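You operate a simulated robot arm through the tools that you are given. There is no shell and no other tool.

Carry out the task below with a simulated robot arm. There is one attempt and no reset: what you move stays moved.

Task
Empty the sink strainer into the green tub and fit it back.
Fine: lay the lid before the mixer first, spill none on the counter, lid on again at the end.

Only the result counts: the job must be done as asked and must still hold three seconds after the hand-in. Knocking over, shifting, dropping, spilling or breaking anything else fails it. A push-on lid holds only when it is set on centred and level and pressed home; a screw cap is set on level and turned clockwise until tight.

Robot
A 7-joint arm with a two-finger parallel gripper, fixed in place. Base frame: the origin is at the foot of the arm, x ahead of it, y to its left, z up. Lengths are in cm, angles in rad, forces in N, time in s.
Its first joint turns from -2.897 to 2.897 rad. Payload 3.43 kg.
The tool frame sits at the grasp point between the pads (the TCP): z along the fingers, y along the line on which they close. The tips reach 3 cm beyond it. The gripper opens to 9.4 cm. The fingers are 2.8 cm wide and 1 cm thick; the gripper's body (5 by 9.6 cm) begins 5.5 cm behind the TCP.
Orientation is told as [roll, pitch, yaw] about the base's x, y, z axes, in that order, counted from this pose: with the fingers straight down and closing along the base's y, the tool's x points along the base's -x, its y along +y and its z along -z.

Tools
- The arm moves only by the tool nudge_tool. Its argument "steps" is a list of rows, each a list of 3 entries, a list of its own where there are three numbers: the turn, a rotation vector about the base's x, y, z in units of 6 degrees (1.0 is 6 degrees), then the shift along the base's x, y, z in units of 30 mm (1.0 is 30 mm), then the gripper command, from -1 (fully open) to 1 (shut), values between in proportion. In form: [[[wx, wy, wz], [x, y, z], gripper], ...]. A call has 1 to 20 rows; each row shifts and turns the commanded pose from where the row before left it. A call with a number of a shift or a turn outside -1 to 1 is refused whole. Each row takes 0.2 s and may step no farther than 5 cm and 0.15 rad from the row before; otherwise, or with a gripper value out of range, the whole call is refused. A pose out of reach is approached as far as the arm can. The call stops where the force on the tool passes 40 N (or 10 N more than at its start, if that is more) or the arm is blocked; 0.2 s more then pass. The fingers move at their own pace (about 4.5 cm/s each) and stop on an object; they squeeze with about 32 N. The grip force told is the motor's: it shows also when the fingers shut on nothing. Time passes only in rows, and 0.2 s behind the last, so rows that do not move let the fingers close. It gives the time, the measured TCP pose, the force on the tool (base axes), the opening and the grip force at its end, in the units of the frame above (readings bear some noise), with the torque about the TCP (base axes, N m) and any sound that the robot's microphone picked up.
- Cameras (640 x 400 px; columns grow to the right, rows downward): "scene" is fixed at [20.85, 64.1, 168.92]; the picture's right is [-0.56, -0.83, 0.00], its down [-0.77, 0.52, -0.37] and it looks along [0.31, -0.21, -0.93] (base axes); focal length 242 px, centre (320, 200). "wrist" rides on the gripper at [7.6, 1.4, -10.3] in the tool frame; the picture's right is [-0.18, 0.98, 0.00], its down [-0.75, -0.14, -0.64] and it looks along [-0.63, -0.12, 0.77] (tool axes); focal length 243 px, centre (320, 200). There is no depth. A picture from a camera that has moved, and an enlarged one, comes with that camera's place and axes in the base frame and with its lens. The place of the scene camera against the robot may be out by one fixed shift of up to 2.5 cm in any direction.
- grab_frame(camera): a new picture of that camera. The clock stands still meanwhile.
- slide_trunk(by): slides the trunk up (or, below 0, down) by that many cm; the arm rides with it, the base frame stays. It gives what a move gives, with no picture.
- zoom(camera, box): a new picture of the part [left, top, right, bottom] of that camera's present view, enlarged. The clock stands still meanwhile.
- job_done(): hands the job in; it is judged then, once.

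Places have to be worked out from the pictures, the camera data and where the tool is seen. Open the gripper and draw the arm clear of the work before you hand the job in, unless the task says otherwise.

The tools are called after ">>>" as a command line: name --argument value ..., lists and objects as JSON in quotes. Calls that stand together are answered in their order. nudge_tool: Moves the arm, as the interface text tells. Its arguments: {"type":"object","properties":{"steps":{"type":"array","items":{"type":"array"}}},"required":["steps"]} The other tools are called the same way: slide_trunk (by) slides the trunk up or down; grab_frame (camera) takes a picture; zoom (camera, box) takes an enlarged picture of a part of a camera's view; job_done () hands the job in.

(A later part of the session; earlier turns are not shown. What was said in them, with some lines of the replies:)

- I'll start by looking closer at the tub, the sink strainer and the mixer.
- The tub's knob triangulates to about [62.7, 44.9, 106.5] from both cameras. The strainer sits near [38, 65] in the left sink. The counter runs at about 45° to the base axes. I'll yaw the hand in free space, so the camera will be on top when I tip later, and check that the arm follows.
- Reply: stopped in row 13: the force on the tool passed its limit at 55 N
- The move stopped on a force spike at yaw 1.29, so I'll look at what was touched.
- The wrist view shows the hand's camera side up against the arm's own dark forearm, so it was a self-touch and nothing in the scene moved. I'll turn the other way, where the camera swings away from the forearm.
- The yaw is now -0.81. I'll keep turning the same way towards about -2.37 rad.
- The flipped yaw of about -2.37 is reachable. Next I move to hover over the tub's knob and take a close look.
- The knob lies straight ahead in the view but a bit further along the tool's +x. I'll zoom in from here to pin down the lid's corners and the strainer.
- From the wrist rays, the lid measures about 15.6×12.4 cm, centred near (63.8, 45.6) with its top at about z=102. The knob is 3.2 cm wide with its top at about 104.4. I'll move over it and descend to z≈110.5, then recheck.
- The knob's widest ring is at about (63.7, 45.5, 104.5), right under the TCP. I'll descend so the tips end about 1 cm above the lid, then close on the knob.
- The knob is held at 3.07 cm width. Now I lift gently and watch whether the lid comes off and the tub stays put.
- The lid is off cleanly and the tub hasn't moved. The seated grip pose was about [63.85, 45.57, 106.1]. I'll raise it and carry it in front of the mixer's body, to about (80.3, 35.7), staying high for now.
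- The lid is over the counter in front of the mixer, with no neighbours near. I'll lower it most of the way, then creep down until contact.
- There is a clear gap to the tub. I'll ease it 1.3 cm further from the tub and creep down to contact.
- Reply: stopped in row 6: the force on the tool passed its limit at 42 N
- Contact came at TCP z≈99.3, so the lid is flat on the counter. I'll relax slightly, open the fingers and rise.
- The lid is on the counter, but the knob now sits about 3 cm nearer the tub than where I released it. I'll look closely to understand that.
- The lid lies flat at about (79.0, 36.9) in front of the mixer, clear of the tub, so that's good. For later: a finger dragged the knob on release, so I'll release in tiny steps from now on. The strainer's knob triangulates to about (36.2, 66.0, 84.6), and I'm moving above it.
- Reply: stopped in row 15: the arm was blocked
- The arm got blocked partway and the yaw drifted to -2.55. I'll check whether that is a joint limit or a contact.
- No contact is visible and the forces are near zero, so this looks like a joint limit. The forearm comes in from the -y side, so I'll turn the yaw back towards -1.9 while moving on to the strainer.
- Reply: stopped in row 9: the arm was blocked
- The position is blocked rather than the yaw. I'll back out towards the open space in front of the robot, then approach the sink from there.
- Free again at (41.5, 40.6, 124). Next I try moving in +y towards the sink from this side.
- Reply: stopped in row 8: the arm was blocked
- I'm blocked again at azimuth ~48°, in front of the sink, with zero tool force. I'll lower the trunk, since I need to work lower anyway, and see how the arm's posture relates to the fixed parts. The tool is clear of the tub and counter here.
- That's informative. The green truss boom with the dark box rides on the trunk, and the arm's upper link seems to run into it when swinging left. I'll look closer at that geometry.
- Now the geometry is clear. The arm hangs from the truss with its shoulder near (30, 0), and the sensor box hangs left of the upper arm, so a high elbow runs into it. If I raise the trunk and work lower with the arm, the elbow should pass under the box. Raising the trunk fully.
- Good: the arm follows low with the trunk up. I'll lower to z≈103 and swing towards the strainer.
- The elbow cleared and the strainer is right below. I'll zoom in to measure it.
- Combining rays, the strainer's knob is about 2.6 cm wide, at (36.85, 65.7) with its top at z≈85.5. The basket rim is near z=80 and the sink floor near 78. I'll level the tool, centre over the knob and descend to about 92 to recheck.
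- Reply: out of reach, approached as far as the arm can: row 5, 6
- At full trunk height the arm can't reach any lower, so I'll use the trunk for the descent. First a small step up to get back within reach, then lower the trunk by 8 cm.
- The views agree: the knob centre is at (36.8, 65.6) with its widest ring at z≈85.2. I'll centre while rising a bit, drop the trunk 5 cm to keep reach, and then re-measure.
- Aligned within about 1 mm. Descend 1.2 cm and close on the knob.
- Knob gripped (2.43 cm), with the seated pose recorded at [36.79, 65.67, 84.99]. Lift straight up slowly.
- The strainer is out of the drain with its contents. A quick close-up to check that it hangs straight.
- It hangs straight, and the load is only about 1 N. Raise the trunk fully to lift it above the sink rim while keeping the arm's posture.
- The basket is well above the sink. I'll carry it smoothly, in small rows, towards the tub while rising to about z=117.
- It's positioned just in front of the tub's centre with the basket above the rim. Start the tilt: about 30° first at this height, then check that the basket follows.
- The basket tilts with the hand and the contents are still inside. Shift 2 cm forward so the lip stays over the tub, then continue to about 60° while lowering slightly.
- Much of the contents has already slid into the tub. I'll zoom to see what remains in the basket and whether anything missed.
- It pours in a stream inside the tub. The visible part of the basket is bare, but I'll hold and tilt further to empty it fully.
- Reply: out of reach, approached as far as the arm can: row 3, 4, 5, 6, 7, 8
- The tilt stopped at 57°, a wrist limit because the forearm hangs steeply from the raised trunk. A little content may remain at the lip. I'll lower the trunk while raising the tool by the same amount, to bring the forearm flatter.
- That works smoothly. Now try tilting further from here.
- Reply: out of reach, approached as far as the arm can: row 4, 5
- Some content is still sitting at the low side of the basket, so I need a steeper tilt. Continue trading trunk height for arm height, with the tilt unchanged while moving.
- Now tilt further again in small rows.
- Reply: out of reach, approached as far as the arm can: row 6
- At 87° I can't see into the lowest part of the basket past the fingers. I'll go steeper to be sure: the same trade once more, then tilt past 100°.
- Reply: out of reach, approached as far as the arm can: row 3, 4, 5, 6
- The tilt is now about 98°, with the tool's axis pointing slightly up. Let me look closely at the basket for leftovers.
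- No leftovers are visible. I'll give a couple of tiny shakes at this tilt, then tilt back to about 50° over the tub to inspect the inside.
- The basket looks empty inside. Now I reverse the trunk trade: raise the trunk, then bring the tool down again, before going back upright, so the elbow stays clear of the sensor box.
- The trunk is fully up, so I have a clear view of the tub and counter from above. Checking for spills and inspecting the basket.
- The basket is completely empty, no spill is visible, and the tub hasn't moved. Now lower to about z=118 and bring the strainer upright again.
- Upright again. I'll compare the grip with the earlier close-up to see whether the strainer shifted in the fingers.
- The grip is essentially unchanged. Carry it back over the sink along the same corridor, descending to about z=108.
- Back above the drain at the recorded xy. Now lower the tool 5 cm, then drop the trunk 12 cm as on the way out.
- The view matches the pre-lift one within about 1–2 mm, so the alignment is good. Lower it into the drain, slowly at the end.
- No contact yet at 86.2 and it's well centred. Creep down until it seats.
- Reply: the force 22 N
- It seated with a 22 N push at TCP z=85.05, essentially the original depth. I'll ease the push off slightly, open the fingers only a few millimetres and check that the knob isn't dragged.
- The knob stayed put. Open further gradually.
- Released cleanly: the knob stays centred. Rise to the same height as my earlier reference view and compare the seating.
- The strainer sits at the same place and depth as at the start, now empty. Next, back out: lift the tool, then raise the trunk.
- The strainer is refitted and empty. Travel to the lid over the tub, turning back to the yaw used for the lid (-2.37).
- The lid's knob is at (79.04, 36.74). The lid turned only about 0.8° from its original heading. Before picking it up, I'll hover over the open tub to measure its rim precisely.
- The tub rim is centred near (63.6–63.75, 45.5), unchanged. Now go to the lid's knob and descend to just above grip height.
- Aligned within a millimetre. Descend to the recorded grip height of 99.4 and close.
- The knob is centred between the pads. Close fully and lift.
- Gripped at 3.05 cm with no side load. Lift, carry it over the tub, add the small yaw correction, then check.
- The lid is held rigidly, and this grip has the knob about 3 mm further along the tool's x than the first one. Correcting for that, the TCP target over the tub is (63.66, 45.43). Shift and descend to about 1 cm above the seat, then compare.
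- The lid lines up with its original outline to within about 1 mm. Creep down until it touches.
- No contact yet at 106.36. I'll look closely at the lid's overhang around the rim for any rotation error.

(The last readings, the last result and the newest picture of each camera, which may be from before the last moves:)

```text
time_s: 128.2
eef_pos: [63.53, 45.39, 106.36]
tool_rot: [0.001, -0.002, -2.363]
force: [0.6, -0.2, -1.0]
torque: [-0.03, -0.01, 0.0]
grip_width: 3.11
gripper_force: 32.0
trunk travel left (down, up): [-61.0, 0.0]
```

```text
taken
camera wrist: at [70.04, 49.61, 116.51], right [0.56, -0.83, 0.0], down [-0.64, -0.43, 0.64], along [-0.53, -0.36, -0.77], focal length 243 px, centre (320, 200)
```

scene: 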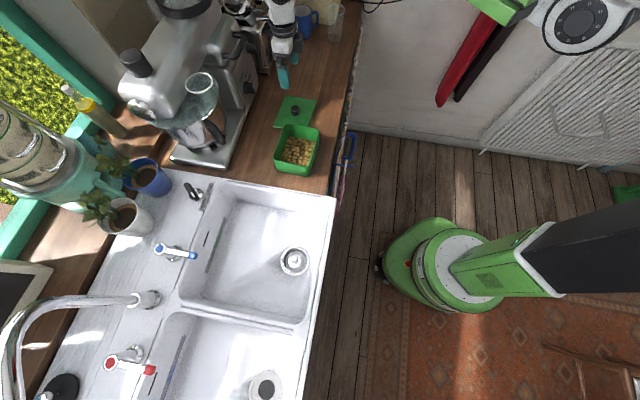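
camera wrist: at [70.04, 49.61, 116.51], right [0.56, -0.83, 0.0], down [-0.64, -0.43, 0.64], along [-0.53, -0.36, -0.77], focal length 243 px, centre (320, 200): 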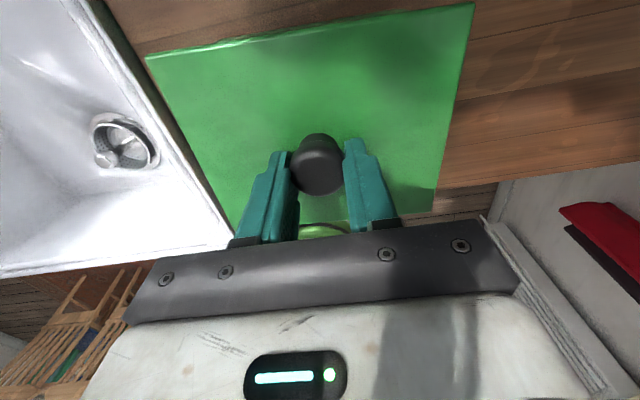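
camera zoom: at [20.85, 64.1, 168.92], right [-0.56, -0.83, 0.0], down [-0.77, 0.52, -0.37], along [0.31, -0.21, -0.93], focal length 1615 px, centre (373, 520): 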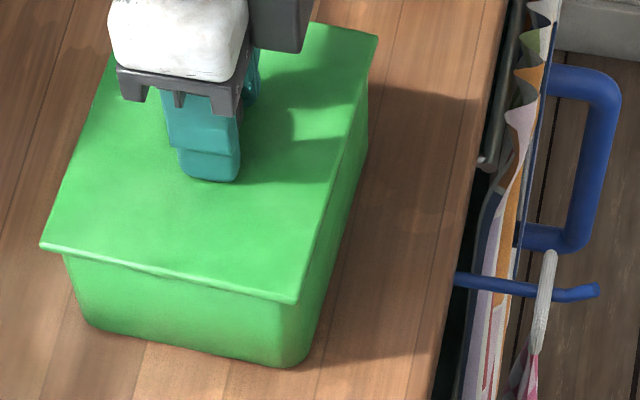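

The edge slopes suggest the lid is about 1.2–1.4° clockwise of the tub. I'll correct the yaw by +1.2° in place, not yet touching, and re-measure.

>>> nudge_tool --steps '[[[0, 0, 0.1], [0, 0, 0], 1], [[0, 0, 0.1], [0, 0, 0], 1], [[0, 0, 0], [0, 0, 0], 1], [[0, 0, 0], [0, 0, 0], 1]]'

>>> zoom --camera "scene" --box '[264, 145, 320, 180]'

>>> zoom --camera "scene" --box '[220, 90, 380, 190]'

```text
time_s: 129.2
eef_pos: [63.57, 45.37, 106.27]
tool_rot: [0.001, -0.001, -2.342]
force: [0.1, -0.8, -1.7]
torque: [0.01, -0.03, 0.02]
grip_width: 3.07
gripper_force: 32.3
trunk travel left (down, up): [-61.0, 0.0]
```

```text
11.43 times, centred on (292, 162) of scene
camera zoom: at [20.85, 64.1, 168.92], right [-0.56, -0.83, 0.0], down [-0.77, 0.52, -0.37], along [0.31, -0.21, -0.93], focal length 2768 px, centre (640, 629)
```

zoom: 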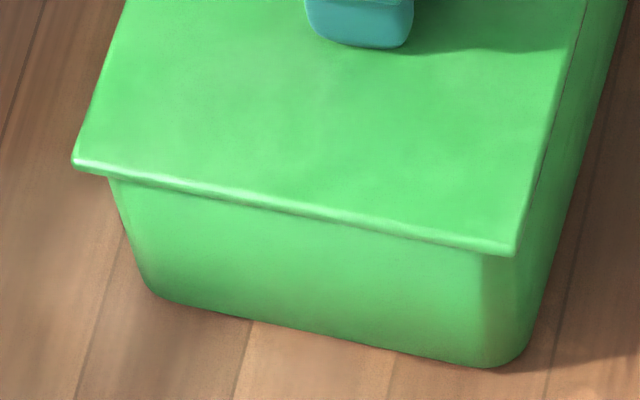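

```text
4.00 times, centred on (300, 140) of scene
camera zoom: at [20.85, 64.1, 168.92], right [-0.56, -0.83, 0.0], down [-0.77, 0.52, -0.37], along [0.31, -0.21, -0.93], focal length 969 px, centre (400, 440)
```

zoom: 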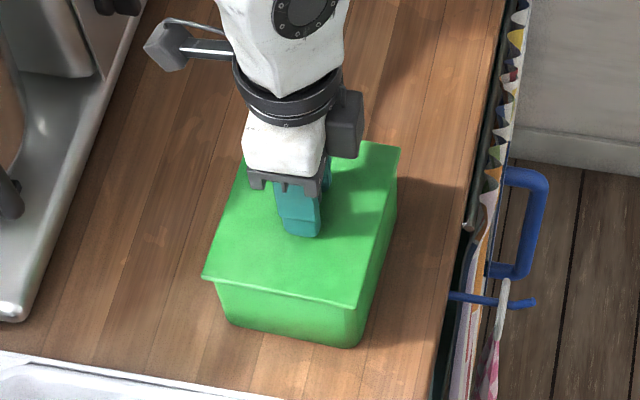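

Now the lid corners match the original seated outline almost exactly. Creep down and press it home.

>>> nudge_tool --steps '[[[0, 0, 0], [0, 0, -0.07], 1], [[0, 0, 0], [0, 0, -0.07], 1], [[0, 0, 0], [0, 0, -0.05], 1], [[0, 0, 0], [0, 0, -0.05], 1], [[0, 0, 0], [0, 0, 0], 1]]'

```text
time_s: 130.1
eef_pos: [63.68, 45.47, 106.13]
tool_rot: [-0.002, 0.002, -2.345]
force: [-1.9, -6.6, 15.4]
torque: [-0.46, 0.07, -0.24]
grip_width: 3.08
gripper_force: 31.8
trunk travel left (down, up): [-61.0, 0.0]
stopped in row 4: the force on the tool passed its limit at 44 N (the readings are from after the stop); the commanded pose is now the measured one
```

Contact force rose sharply at z=106.13, about the original seated height. I'll check visually whether the lid sits flush.

>>> zoom --camera "scene" --box '[264, 145, 320, 180]'

>>> zoom --camera "scene" --box '[220, 90, 380, 190]'

>>> grab_frame --camera "wrist"

```text
11.43 times, centred on (292, 162) of scene
camera zoom: at [20.85, 64.1, 168.92], right [-0.56, -0.83, 0.0], down [-0.77, 0.52, -0.37], along [0.31, -0.21, -0.93], focal length 2768 px, centre (640, 629)
```

zoom: 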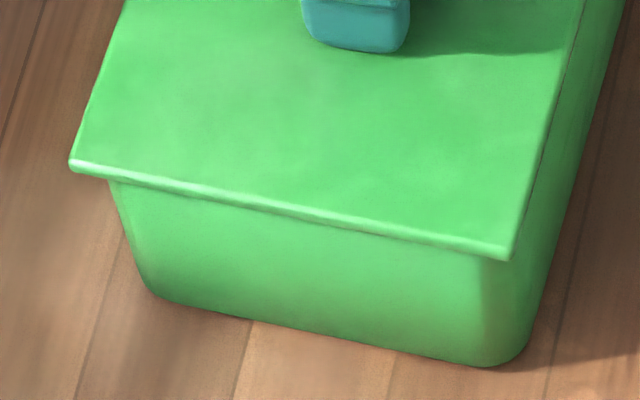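

```text
4.00 times, centred on (300, 140) of scene
camera zoom: at [20.85, 64.1, 168.92], right [-0.56, -0.83, 0.0], down [-0.77, 0.52, -0.37], along [0.31, -0.21, -0.93], focal length 969 px, centre (400, 440)
```

zoom: 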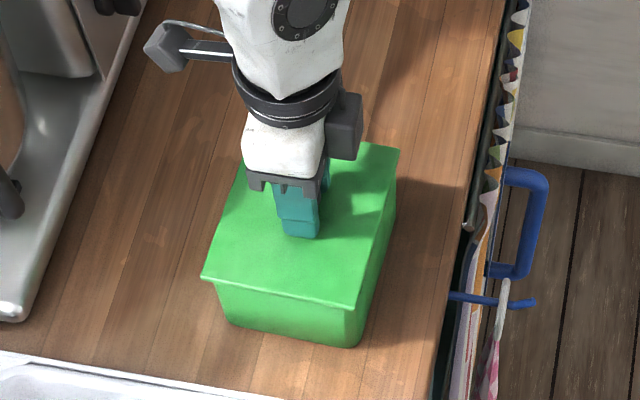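

```text
taken
camera wrist: at [70.02, 49.77, 116.34], right [0.57, -0.82, 0.0], down [-0.63, -0.44, 0.64], along [-0.53, -0.37, -0.77], focal length 243 px, centre (320, 200)
```

wrist: 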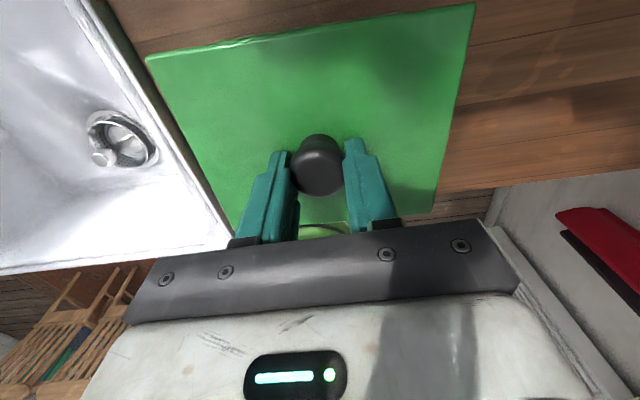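

The outline matches the original. I'll press further in tiny steps to make sure it is pushed home.

>>> nudge_tool --steps '[[[0, 0, 0], [0, 0, -0.03], 1], [[0, 0, 0], [0, 0, -0.03], 1], [[0, 0, 0], [0, 0, -0.03], 1], [[0, 0, 0], [0, 0, -0.03], 1], [[0, 0, 0], [0, 0, 0], 1]]'

```text
time_s: 130.8
eef_pos: [63.79, 45.61, 106.08]
tool_rot: [-0.001, 0.003, -2.345]
force: [-0.9, -6.6, 14.0]
torque: [-0.49, 0.07, -0.15]
grip_width: 3.11
gripper_force: 31.6
trunk travel left (down, up): [-61.0, 0.0]
stopped in row 3: the force on the tool passed its limit at 42 N (the readings are from after the stop); the commanded pose is now the measured one
```

>>> zoom --camera "scene" --box '[220, 90, 380, 190]'

>>> zoom --camera "scene" --box '[296, 122, 328, 182]'

>>> zoom --camera "wrist" --box '[130, 0, 490, 230]'

```text
4.00 times, centred on (300, 140) of scene
camera zoom: at [20.85, 64.1, 168.92], right [-0.56, -0.83, 0.0], down [-0.77, 0.52, -0.37], along [0.31, -0.21, -0.93], focal length 969 px, centre (400, 440)
```

zoom: 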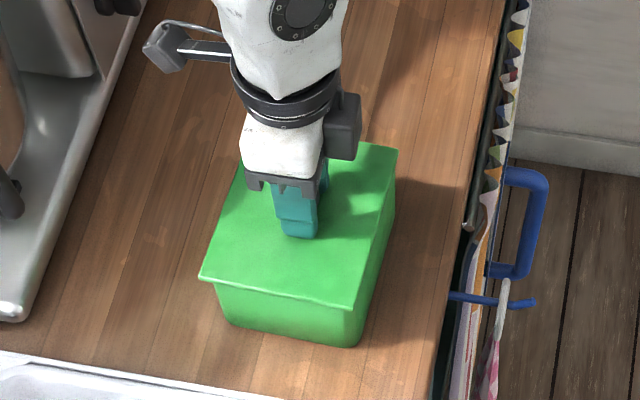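

```text
6.67 times, centred on (312, 152) of scene
camera zoom: at [20.85, 64.1, 168.92], right [-0.56, -0.83, 0.0], down [-0.77, 0.52, -0.37], along [0.31, -0.21, -0.93], focal length 1615 px, centre (373, 520)
```

zoom: 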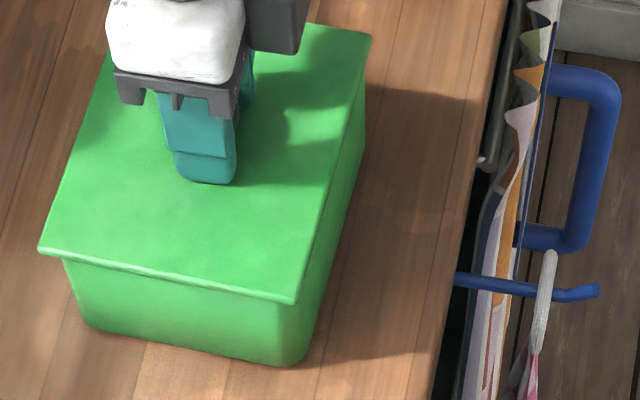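

```text
1.74 times, centred on (310, 115) of wrist
camera zoom: at [70.07, 49.85, 116.35], right [0.57, -0.82, 0.0], down [-0.63, -0.44, 0.64], along [-0.53, -0.37, -0.77], focal length 422 px, centre (337, 348)
```

zoom: 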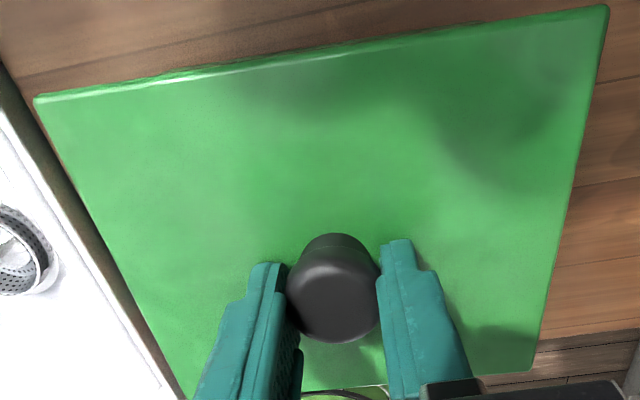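

The press drifted the tool about 2 mm along +x/+y, and the side load shows it. I'll unload slightly and shift back by that amount to recentre.

>>> nudge_tool --steps '[[[0, 0, 0], [0, 0, 0.03], 1], [[0, 0, 0], [-0.04, -0.05, 0], 1], [[0, 0, 0], [0, 0, 0], 1], [[0, 0, 0], [0, 0, 0], 1]]'

>>> zoom --camera "scene" --box '[220, 90, 380, 190]'

>>> zoom --camera "scene" --box '[264, 145, 320, 180]'

```text
time_s: 131.8
eef_pos: [63.64, 45.46, 106.09]
tool_rot: [-0.003, 0.003, -2.344]
force: [3.8, 2.4, 12.3]
torque: [-0.11, -0.04, 0.02]
grip_width: 3.11
gripper_force: 32.6
trunk travel left (down, up): [-61.0, 0.0]
```

```text
4.00 times, centred on (300, 140) of scene
camera zoom: at [20.85, 64.1, 168.92], right [-0.56, -0.83, 0.0], down [-0.77, 0.52, -0.37], along [0.31, -0.21, -0.93], focal length 969 px, centre (400, 440)
```

zoom: 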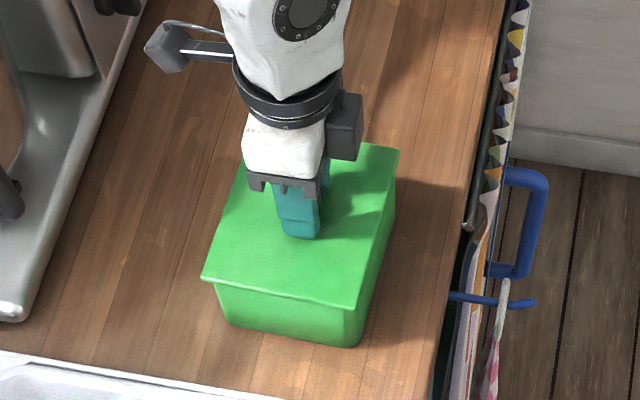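

```text
11.43 times, centred on (292, 162) of scene
camera zoom: at [20.85, 64.1, 168.92], right [-0.56, -0.83, 0.0], down [-0.77, 0.52, -0.37], along [0.31, -0.21, -0.93], focal length 2768 px, centre (640, 629)
```

zoom: 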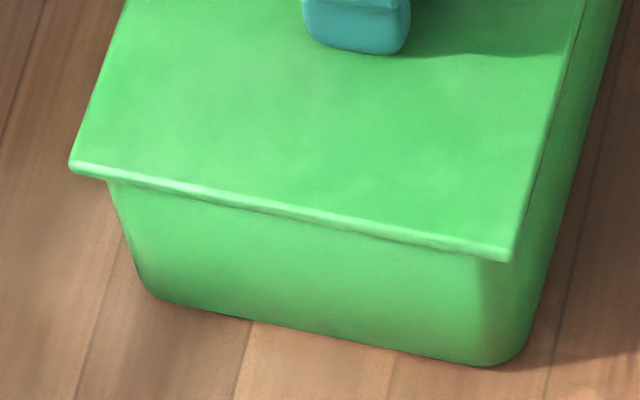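

It's centred again, and the corners match the original outline and height. One more straight press at this centred position.

>>> nudge_tool --steps '[[[0, 0, 0], [0, 0, -0.02], 1], [[0, 0, 0], [-0.01, -0.01, -0.02], 1], [[0, 0, 0], [-0.01, -0.01, -0.02], 1], [[0, 0, 0], [0, 0, -0.02], 1], [[0, 0, 0], [0, 0, 0], 1], [[0, 0, 0], [0, 0, 0], 1]]'

```text
time_s: 133.1
eef_pos: [63.64, 45.5, 106.04]
tool_rot: [-0.005, 0.006, -2.345]
force: [-1.5, -0.9, 11.0]
torque: [-0.87, 0.21, -0.08]
grip_width: 3.09
gripper_force: 32.0
trunk travel left (down, up): [-61.0, 0.0]
stopped in row 6: the force on the tool passed its limit at 40 N (the readings are from after the stop); the commanded pose is now the measured one
```

Solid at 40 N again. Now release very gradually and verify that the lid doesn't follow a finger.

>>> nudge_tool --steps '[[[0, 0, 0], [0, 0, 0.02], 1], [[0, 0, 0], [0, 0, 0], 0.34], [[0, 0, 0], [0, 0, 0], 0.32], [[0, 0, 0], [0, 0, 0], 0.3], [[0, 0, 0], [0, 0, 0], 0.28], [[0, 0, 0], [0, 0, 0], 0.26], [[0, 0, 0], [0, 0, 0], 0.26]]'

>>> zoom --camera "wrist" --box '[250, 90, 390, 230]'

>>> zoom --camera "scene" --box '[220, 90, 380, 190]'

```text
time_s: 134.7
eef_pos: [63.59, 45.54, 106.07]
tool_rot: [-0.004, 0.007, -2.343]
force: [-2.0, 0.5, 11.5]
torque: [-0.25, 0.03, -0.03]
grip_width: 3.33
gripper_force: 0.1
trunk travel left (down, up): [-61.0, 0.0]
```

```text
2.86 times, centred on (320, 160) of wrist
camera zoom: at [69.94, 49.78, 116.38], right [0.57, -0.82, -0.01], down [-0.63, -0.45, 0.64], along [-0.52, -0.36, -0.77], focal length 693 px, centre (320, 314)
```

zoom: 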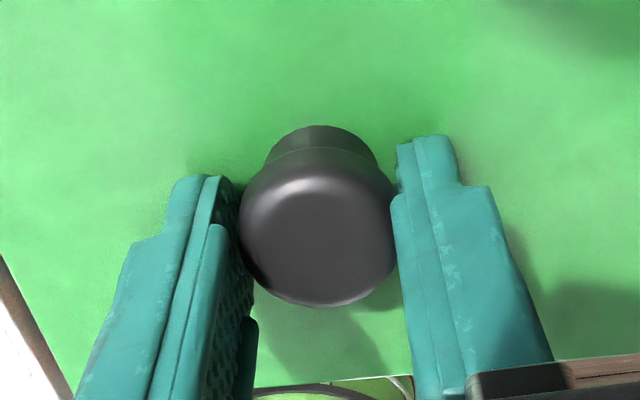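

```text
4.00 times, centred on (300, 140) of scene
camera zoom: at [20.85, 64.1, 168.92], right [-0.56, -0.83, 0.0], down [-0.77, 0.52, -0.37], along [0.31, -0.21, -0.93], focal length 969 px, centre (400, 440)
```

zoom: 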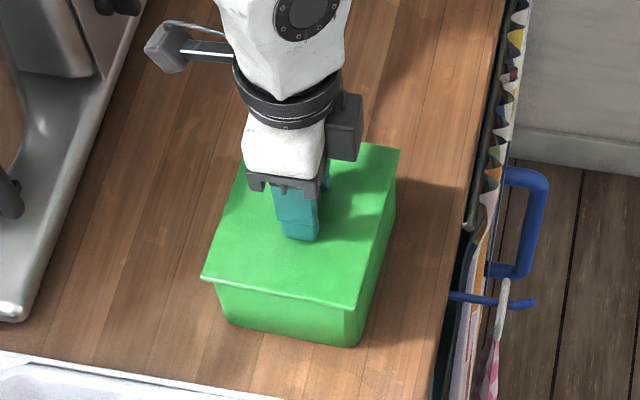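

The 11.5 N that remains means the fingertips are resting on the lid itself, which explains the earlier drag. I'll lift the tips off first, then open.

>>> nudge_tool --steps '[[[0, 0, 0], [0, 0, 0.05], 0.26], [[0, 0, 0], [0, 0, 0.05], 0.26], [[0, 0, 0], [0, 0, 0.05], 0.24], [[0, 0, 0], [0, 0, 0], 0.2], [[0, 0, 0], [0, 0, 0], 0.1], [[0, 0, 0], [0, 0, 0], 0.1]]'

>>> zoom --camera "wrist" --box '[250, 90, 390, 230]'

>>> zoom --camera "scene" --box '[220, 90, 380, 190]'

```text
time_s: 136.1
eef_pos: [63.54, 45.51, 106.54]
tool_rot: [-0.003, 0.006, -2.345]
force: [-0.1, -0.1, -0.7]
torque: [-0.01, 0.0, 0.0]
grip_width: 4.21
gripper_force: 0.0
trunk travel left (down, up): [-61.0, 0.0]
```

```text
2.86 times, centred on (320, 160) of wrist
camera zoom: at [69.96, 49.72, 116.79], right [0.57, -0.82, 0.0], down [-0.63, -0.44, 0.64], along [-0.52, -0.36, -0.77], focal length 693 px, centre (320, 314)
```

zoom: 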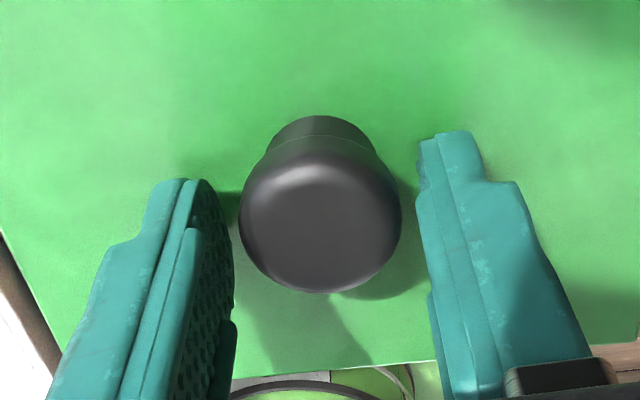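

```text
4.00 times, centred on (300, 140) of scene
camera zoom: at [20.85, 64.1, 168.92], right [-0.56, -0.83, 0.0], down [-0.77, 0.52, -0.37], along [0.31, -0.21, -0.93], focal length 969 px, centre (400, 440)
```

zoom: 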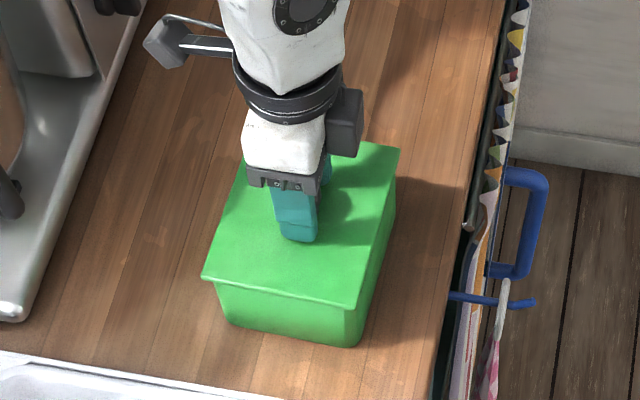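

The tool is free, with zero force, and the lid is in place at the original height. Rise straight up and take the same hover view as at the start for a final comparison.

>>> nudge_tool --steps '[[[0, 0, 0], [0, 0, 0.3], 0.1], [[0, 0, 0], [0, 0, 0.6], 0.1], [[0, 0, 0], [0, 0, 0.9], -0.2], [[0, 0, 0], [0, 0, 0.9], -1], [[0, 0, 0], [0, 0, 0.9], -1], [[0, 0, 0], [0, 0, 0.9], -1], [[0, 0, -0.25], [-0.3, -0.25, 0.55], -1], [[0, 0, 0], [0, 0, 0], -1]]'

>>> zoom --camera "wrist" --box '[220, 0, 420, 140]'

>>> grab_frame --camera "scene"

```text
time_s: 137.8
eef_pos: [62.72, 44.8, 121.52]
tool_rot: [-0.003, 0.005, -2.371]
force: [0.4, -0.9, -0.4]
torque: [-0.02, 0.0, -0.01]
grip_width: 9.42
gripper_force: 0.1
trunk travel left (down, up): [-61.0, 0.0]
```

```text
2.86 times, centred on (320, 70) of wrist
camera zoom: at [69.21, 48.79, 131.93], right [0.55, -0.83, 0.0], down [-0.64, -0.43, 0.64], along [-0.53, -0.35, -0.77], focal length 693 px, centre (320, 571)
```

zoom: 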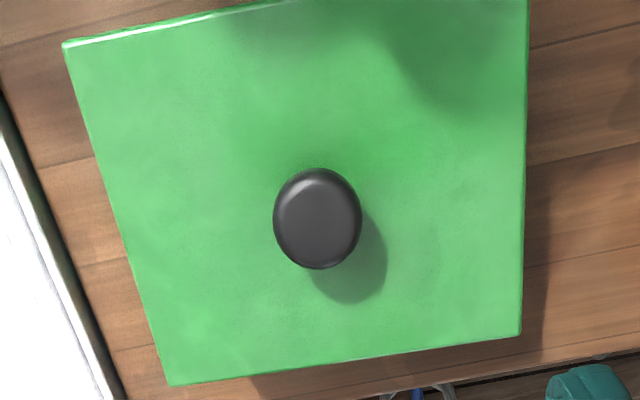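

```text
taken
```

scene: 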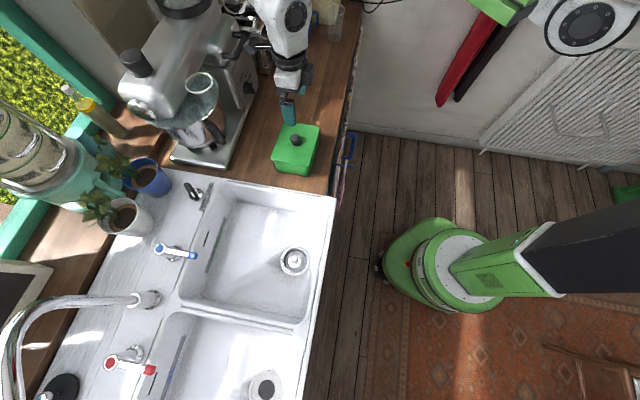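

The lid outline and knob match the very first hover view to within a few pixels, with the same position, heading and height. Last check of the strainer from the scene camera.

>>> zoom --camera "scene" --box '[240, 210, 340, 310]'

>>> zoom --camera "scene" --box '[100, 0, 360, 200]'

```text
4.00 times, centred on (290, 260) of scene
camera zoom: at [20.85, 64.1, 168.92], right [-0.56, -0.83, 0.0], down [-0.77, 0.52, -0.37], along [0.31, -0.21, -0.93], focal length 969 px, centre (440, -40)
```

zoom: 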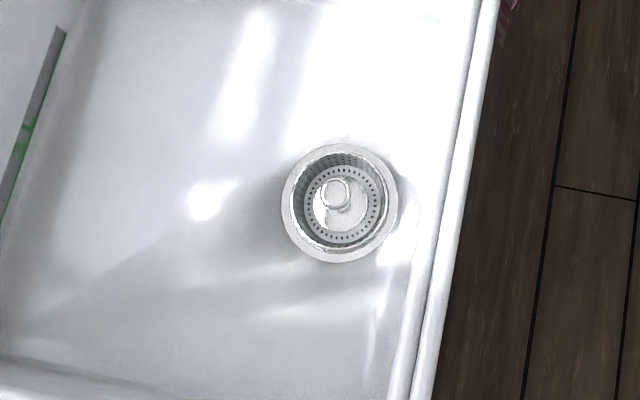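

```text
2.00 times, centred on (230, 100) of scene
camera zoom: at [20.85, 64.1, 168.92], right [-0.56, -0.83, 0.0], down [-0.77, 0.52, -0.37], along [0.31, -0.21, -0.93], focal length 484 px, centre (500, 400)
```

zoom: 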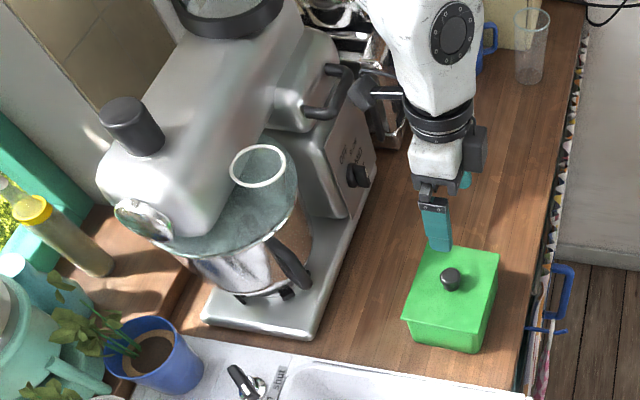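

The strainer is seated where it started and is empty, the lid is on, and the counter is clean. Draw the arm back to the open space in front of the counter.

>>> nudge_tool --steps '[[[0, 0, 0], [0, 0, 0.6], -1], [[0, 0, 0], [-0.3, -0.1, 0.7], -1], [[0, 0, 0], [-0.7, -0.3, 0.5], -1], [[0, 0, 0], [-0.8, -0.35, 0.3], -1], [[0, 0, 0], [-0.8, -0.35, 0.3], -1], [[0, 0, 0], [-0.8, -0.35, 0.2], -1], [[0, 0, 0], [-0.8, -0.35, 0], -1], [[0, 0, 0], [-0.8, -0.35, 0], -1], [[0, 0, 0], [-0.8, -0.35, 0], -1], [[0, 0, 0], [-0.5, -0.3, 0], -1], [[0, 0, 0], [0, 0, 0], -1], [[0, 0, 0], [0, 0, 0], -1]]'

>>> grab_frame --camera "scene"

>>> zoom --camera "scene" --box '[220, 90, 380, 190]'

```text
time_s: 140.4
eef_pos: [43.78, 36.38, 129.55]
tool_rot: [-0.003, 0.006, -2.371]
force: [1.1, -0.5, -0.6]
torque: [-0.01, 0.0, -0.02]
grip_width: 9.42
gripper_force: 0.1
trunk travel left (down, up): [-61.0, 0.0]
```

```text
taken
```

scene: 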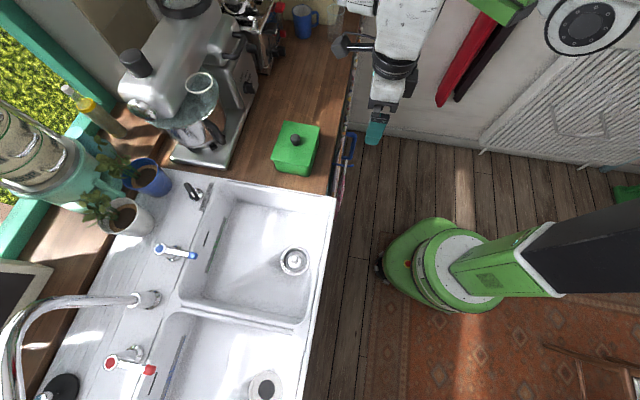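

```text
4.00 times, centred on (300, 140) of scene
camera zoom: at [20.85, 64.1, 168.92], right [-0.56, -0.83, 0.0], down [-0.77, 0.52, -0.37], along [0.31, -0.21, -0.93], focal length 969 px, centre (400, 440)
```

zoom: 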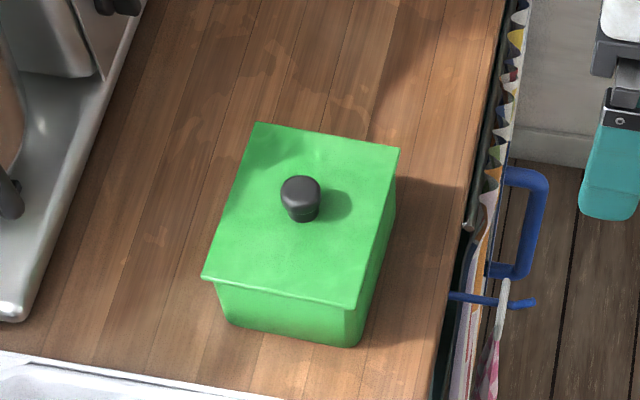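

The closed tub matches the starting picture corner for corner, and the strainer is back in its drain, empty. The gripper is open and clear of the work. Handing in.

>>> job_done

```text
The job is handed in.
```

The sink strainer is emptied into the green tub and back in its drain, and the lid is on the tub again. The job is handed in, but I haven't seen the verdict.

- **Lid laid aside:** I put the lid on the counter in front of the stand mixer before emptying anything. It slid about 3 cm towards the tub when I let go, because the fingertips were still pressing on it. It stayed flat, in front of the mixer and clear of the tub.
- **Emptying:** All the contents went into the tub, and I saw nothing on the counter. The basket was bare when I checked inside it.
- **Strainer:** It is back at its original place and depth, pushed in with about 22 N.
- **Lid back on:** I pressed the lid home with about 40 N. Its outline and height match the starting pictures to within about 1–2 mm. The tub may have shifted about a millimetre while I pressed.

Early on, the arm bumped its own forearm once and was blocked a few times on the way to the sink. Nothing in the kitchen was touched or moved by that.
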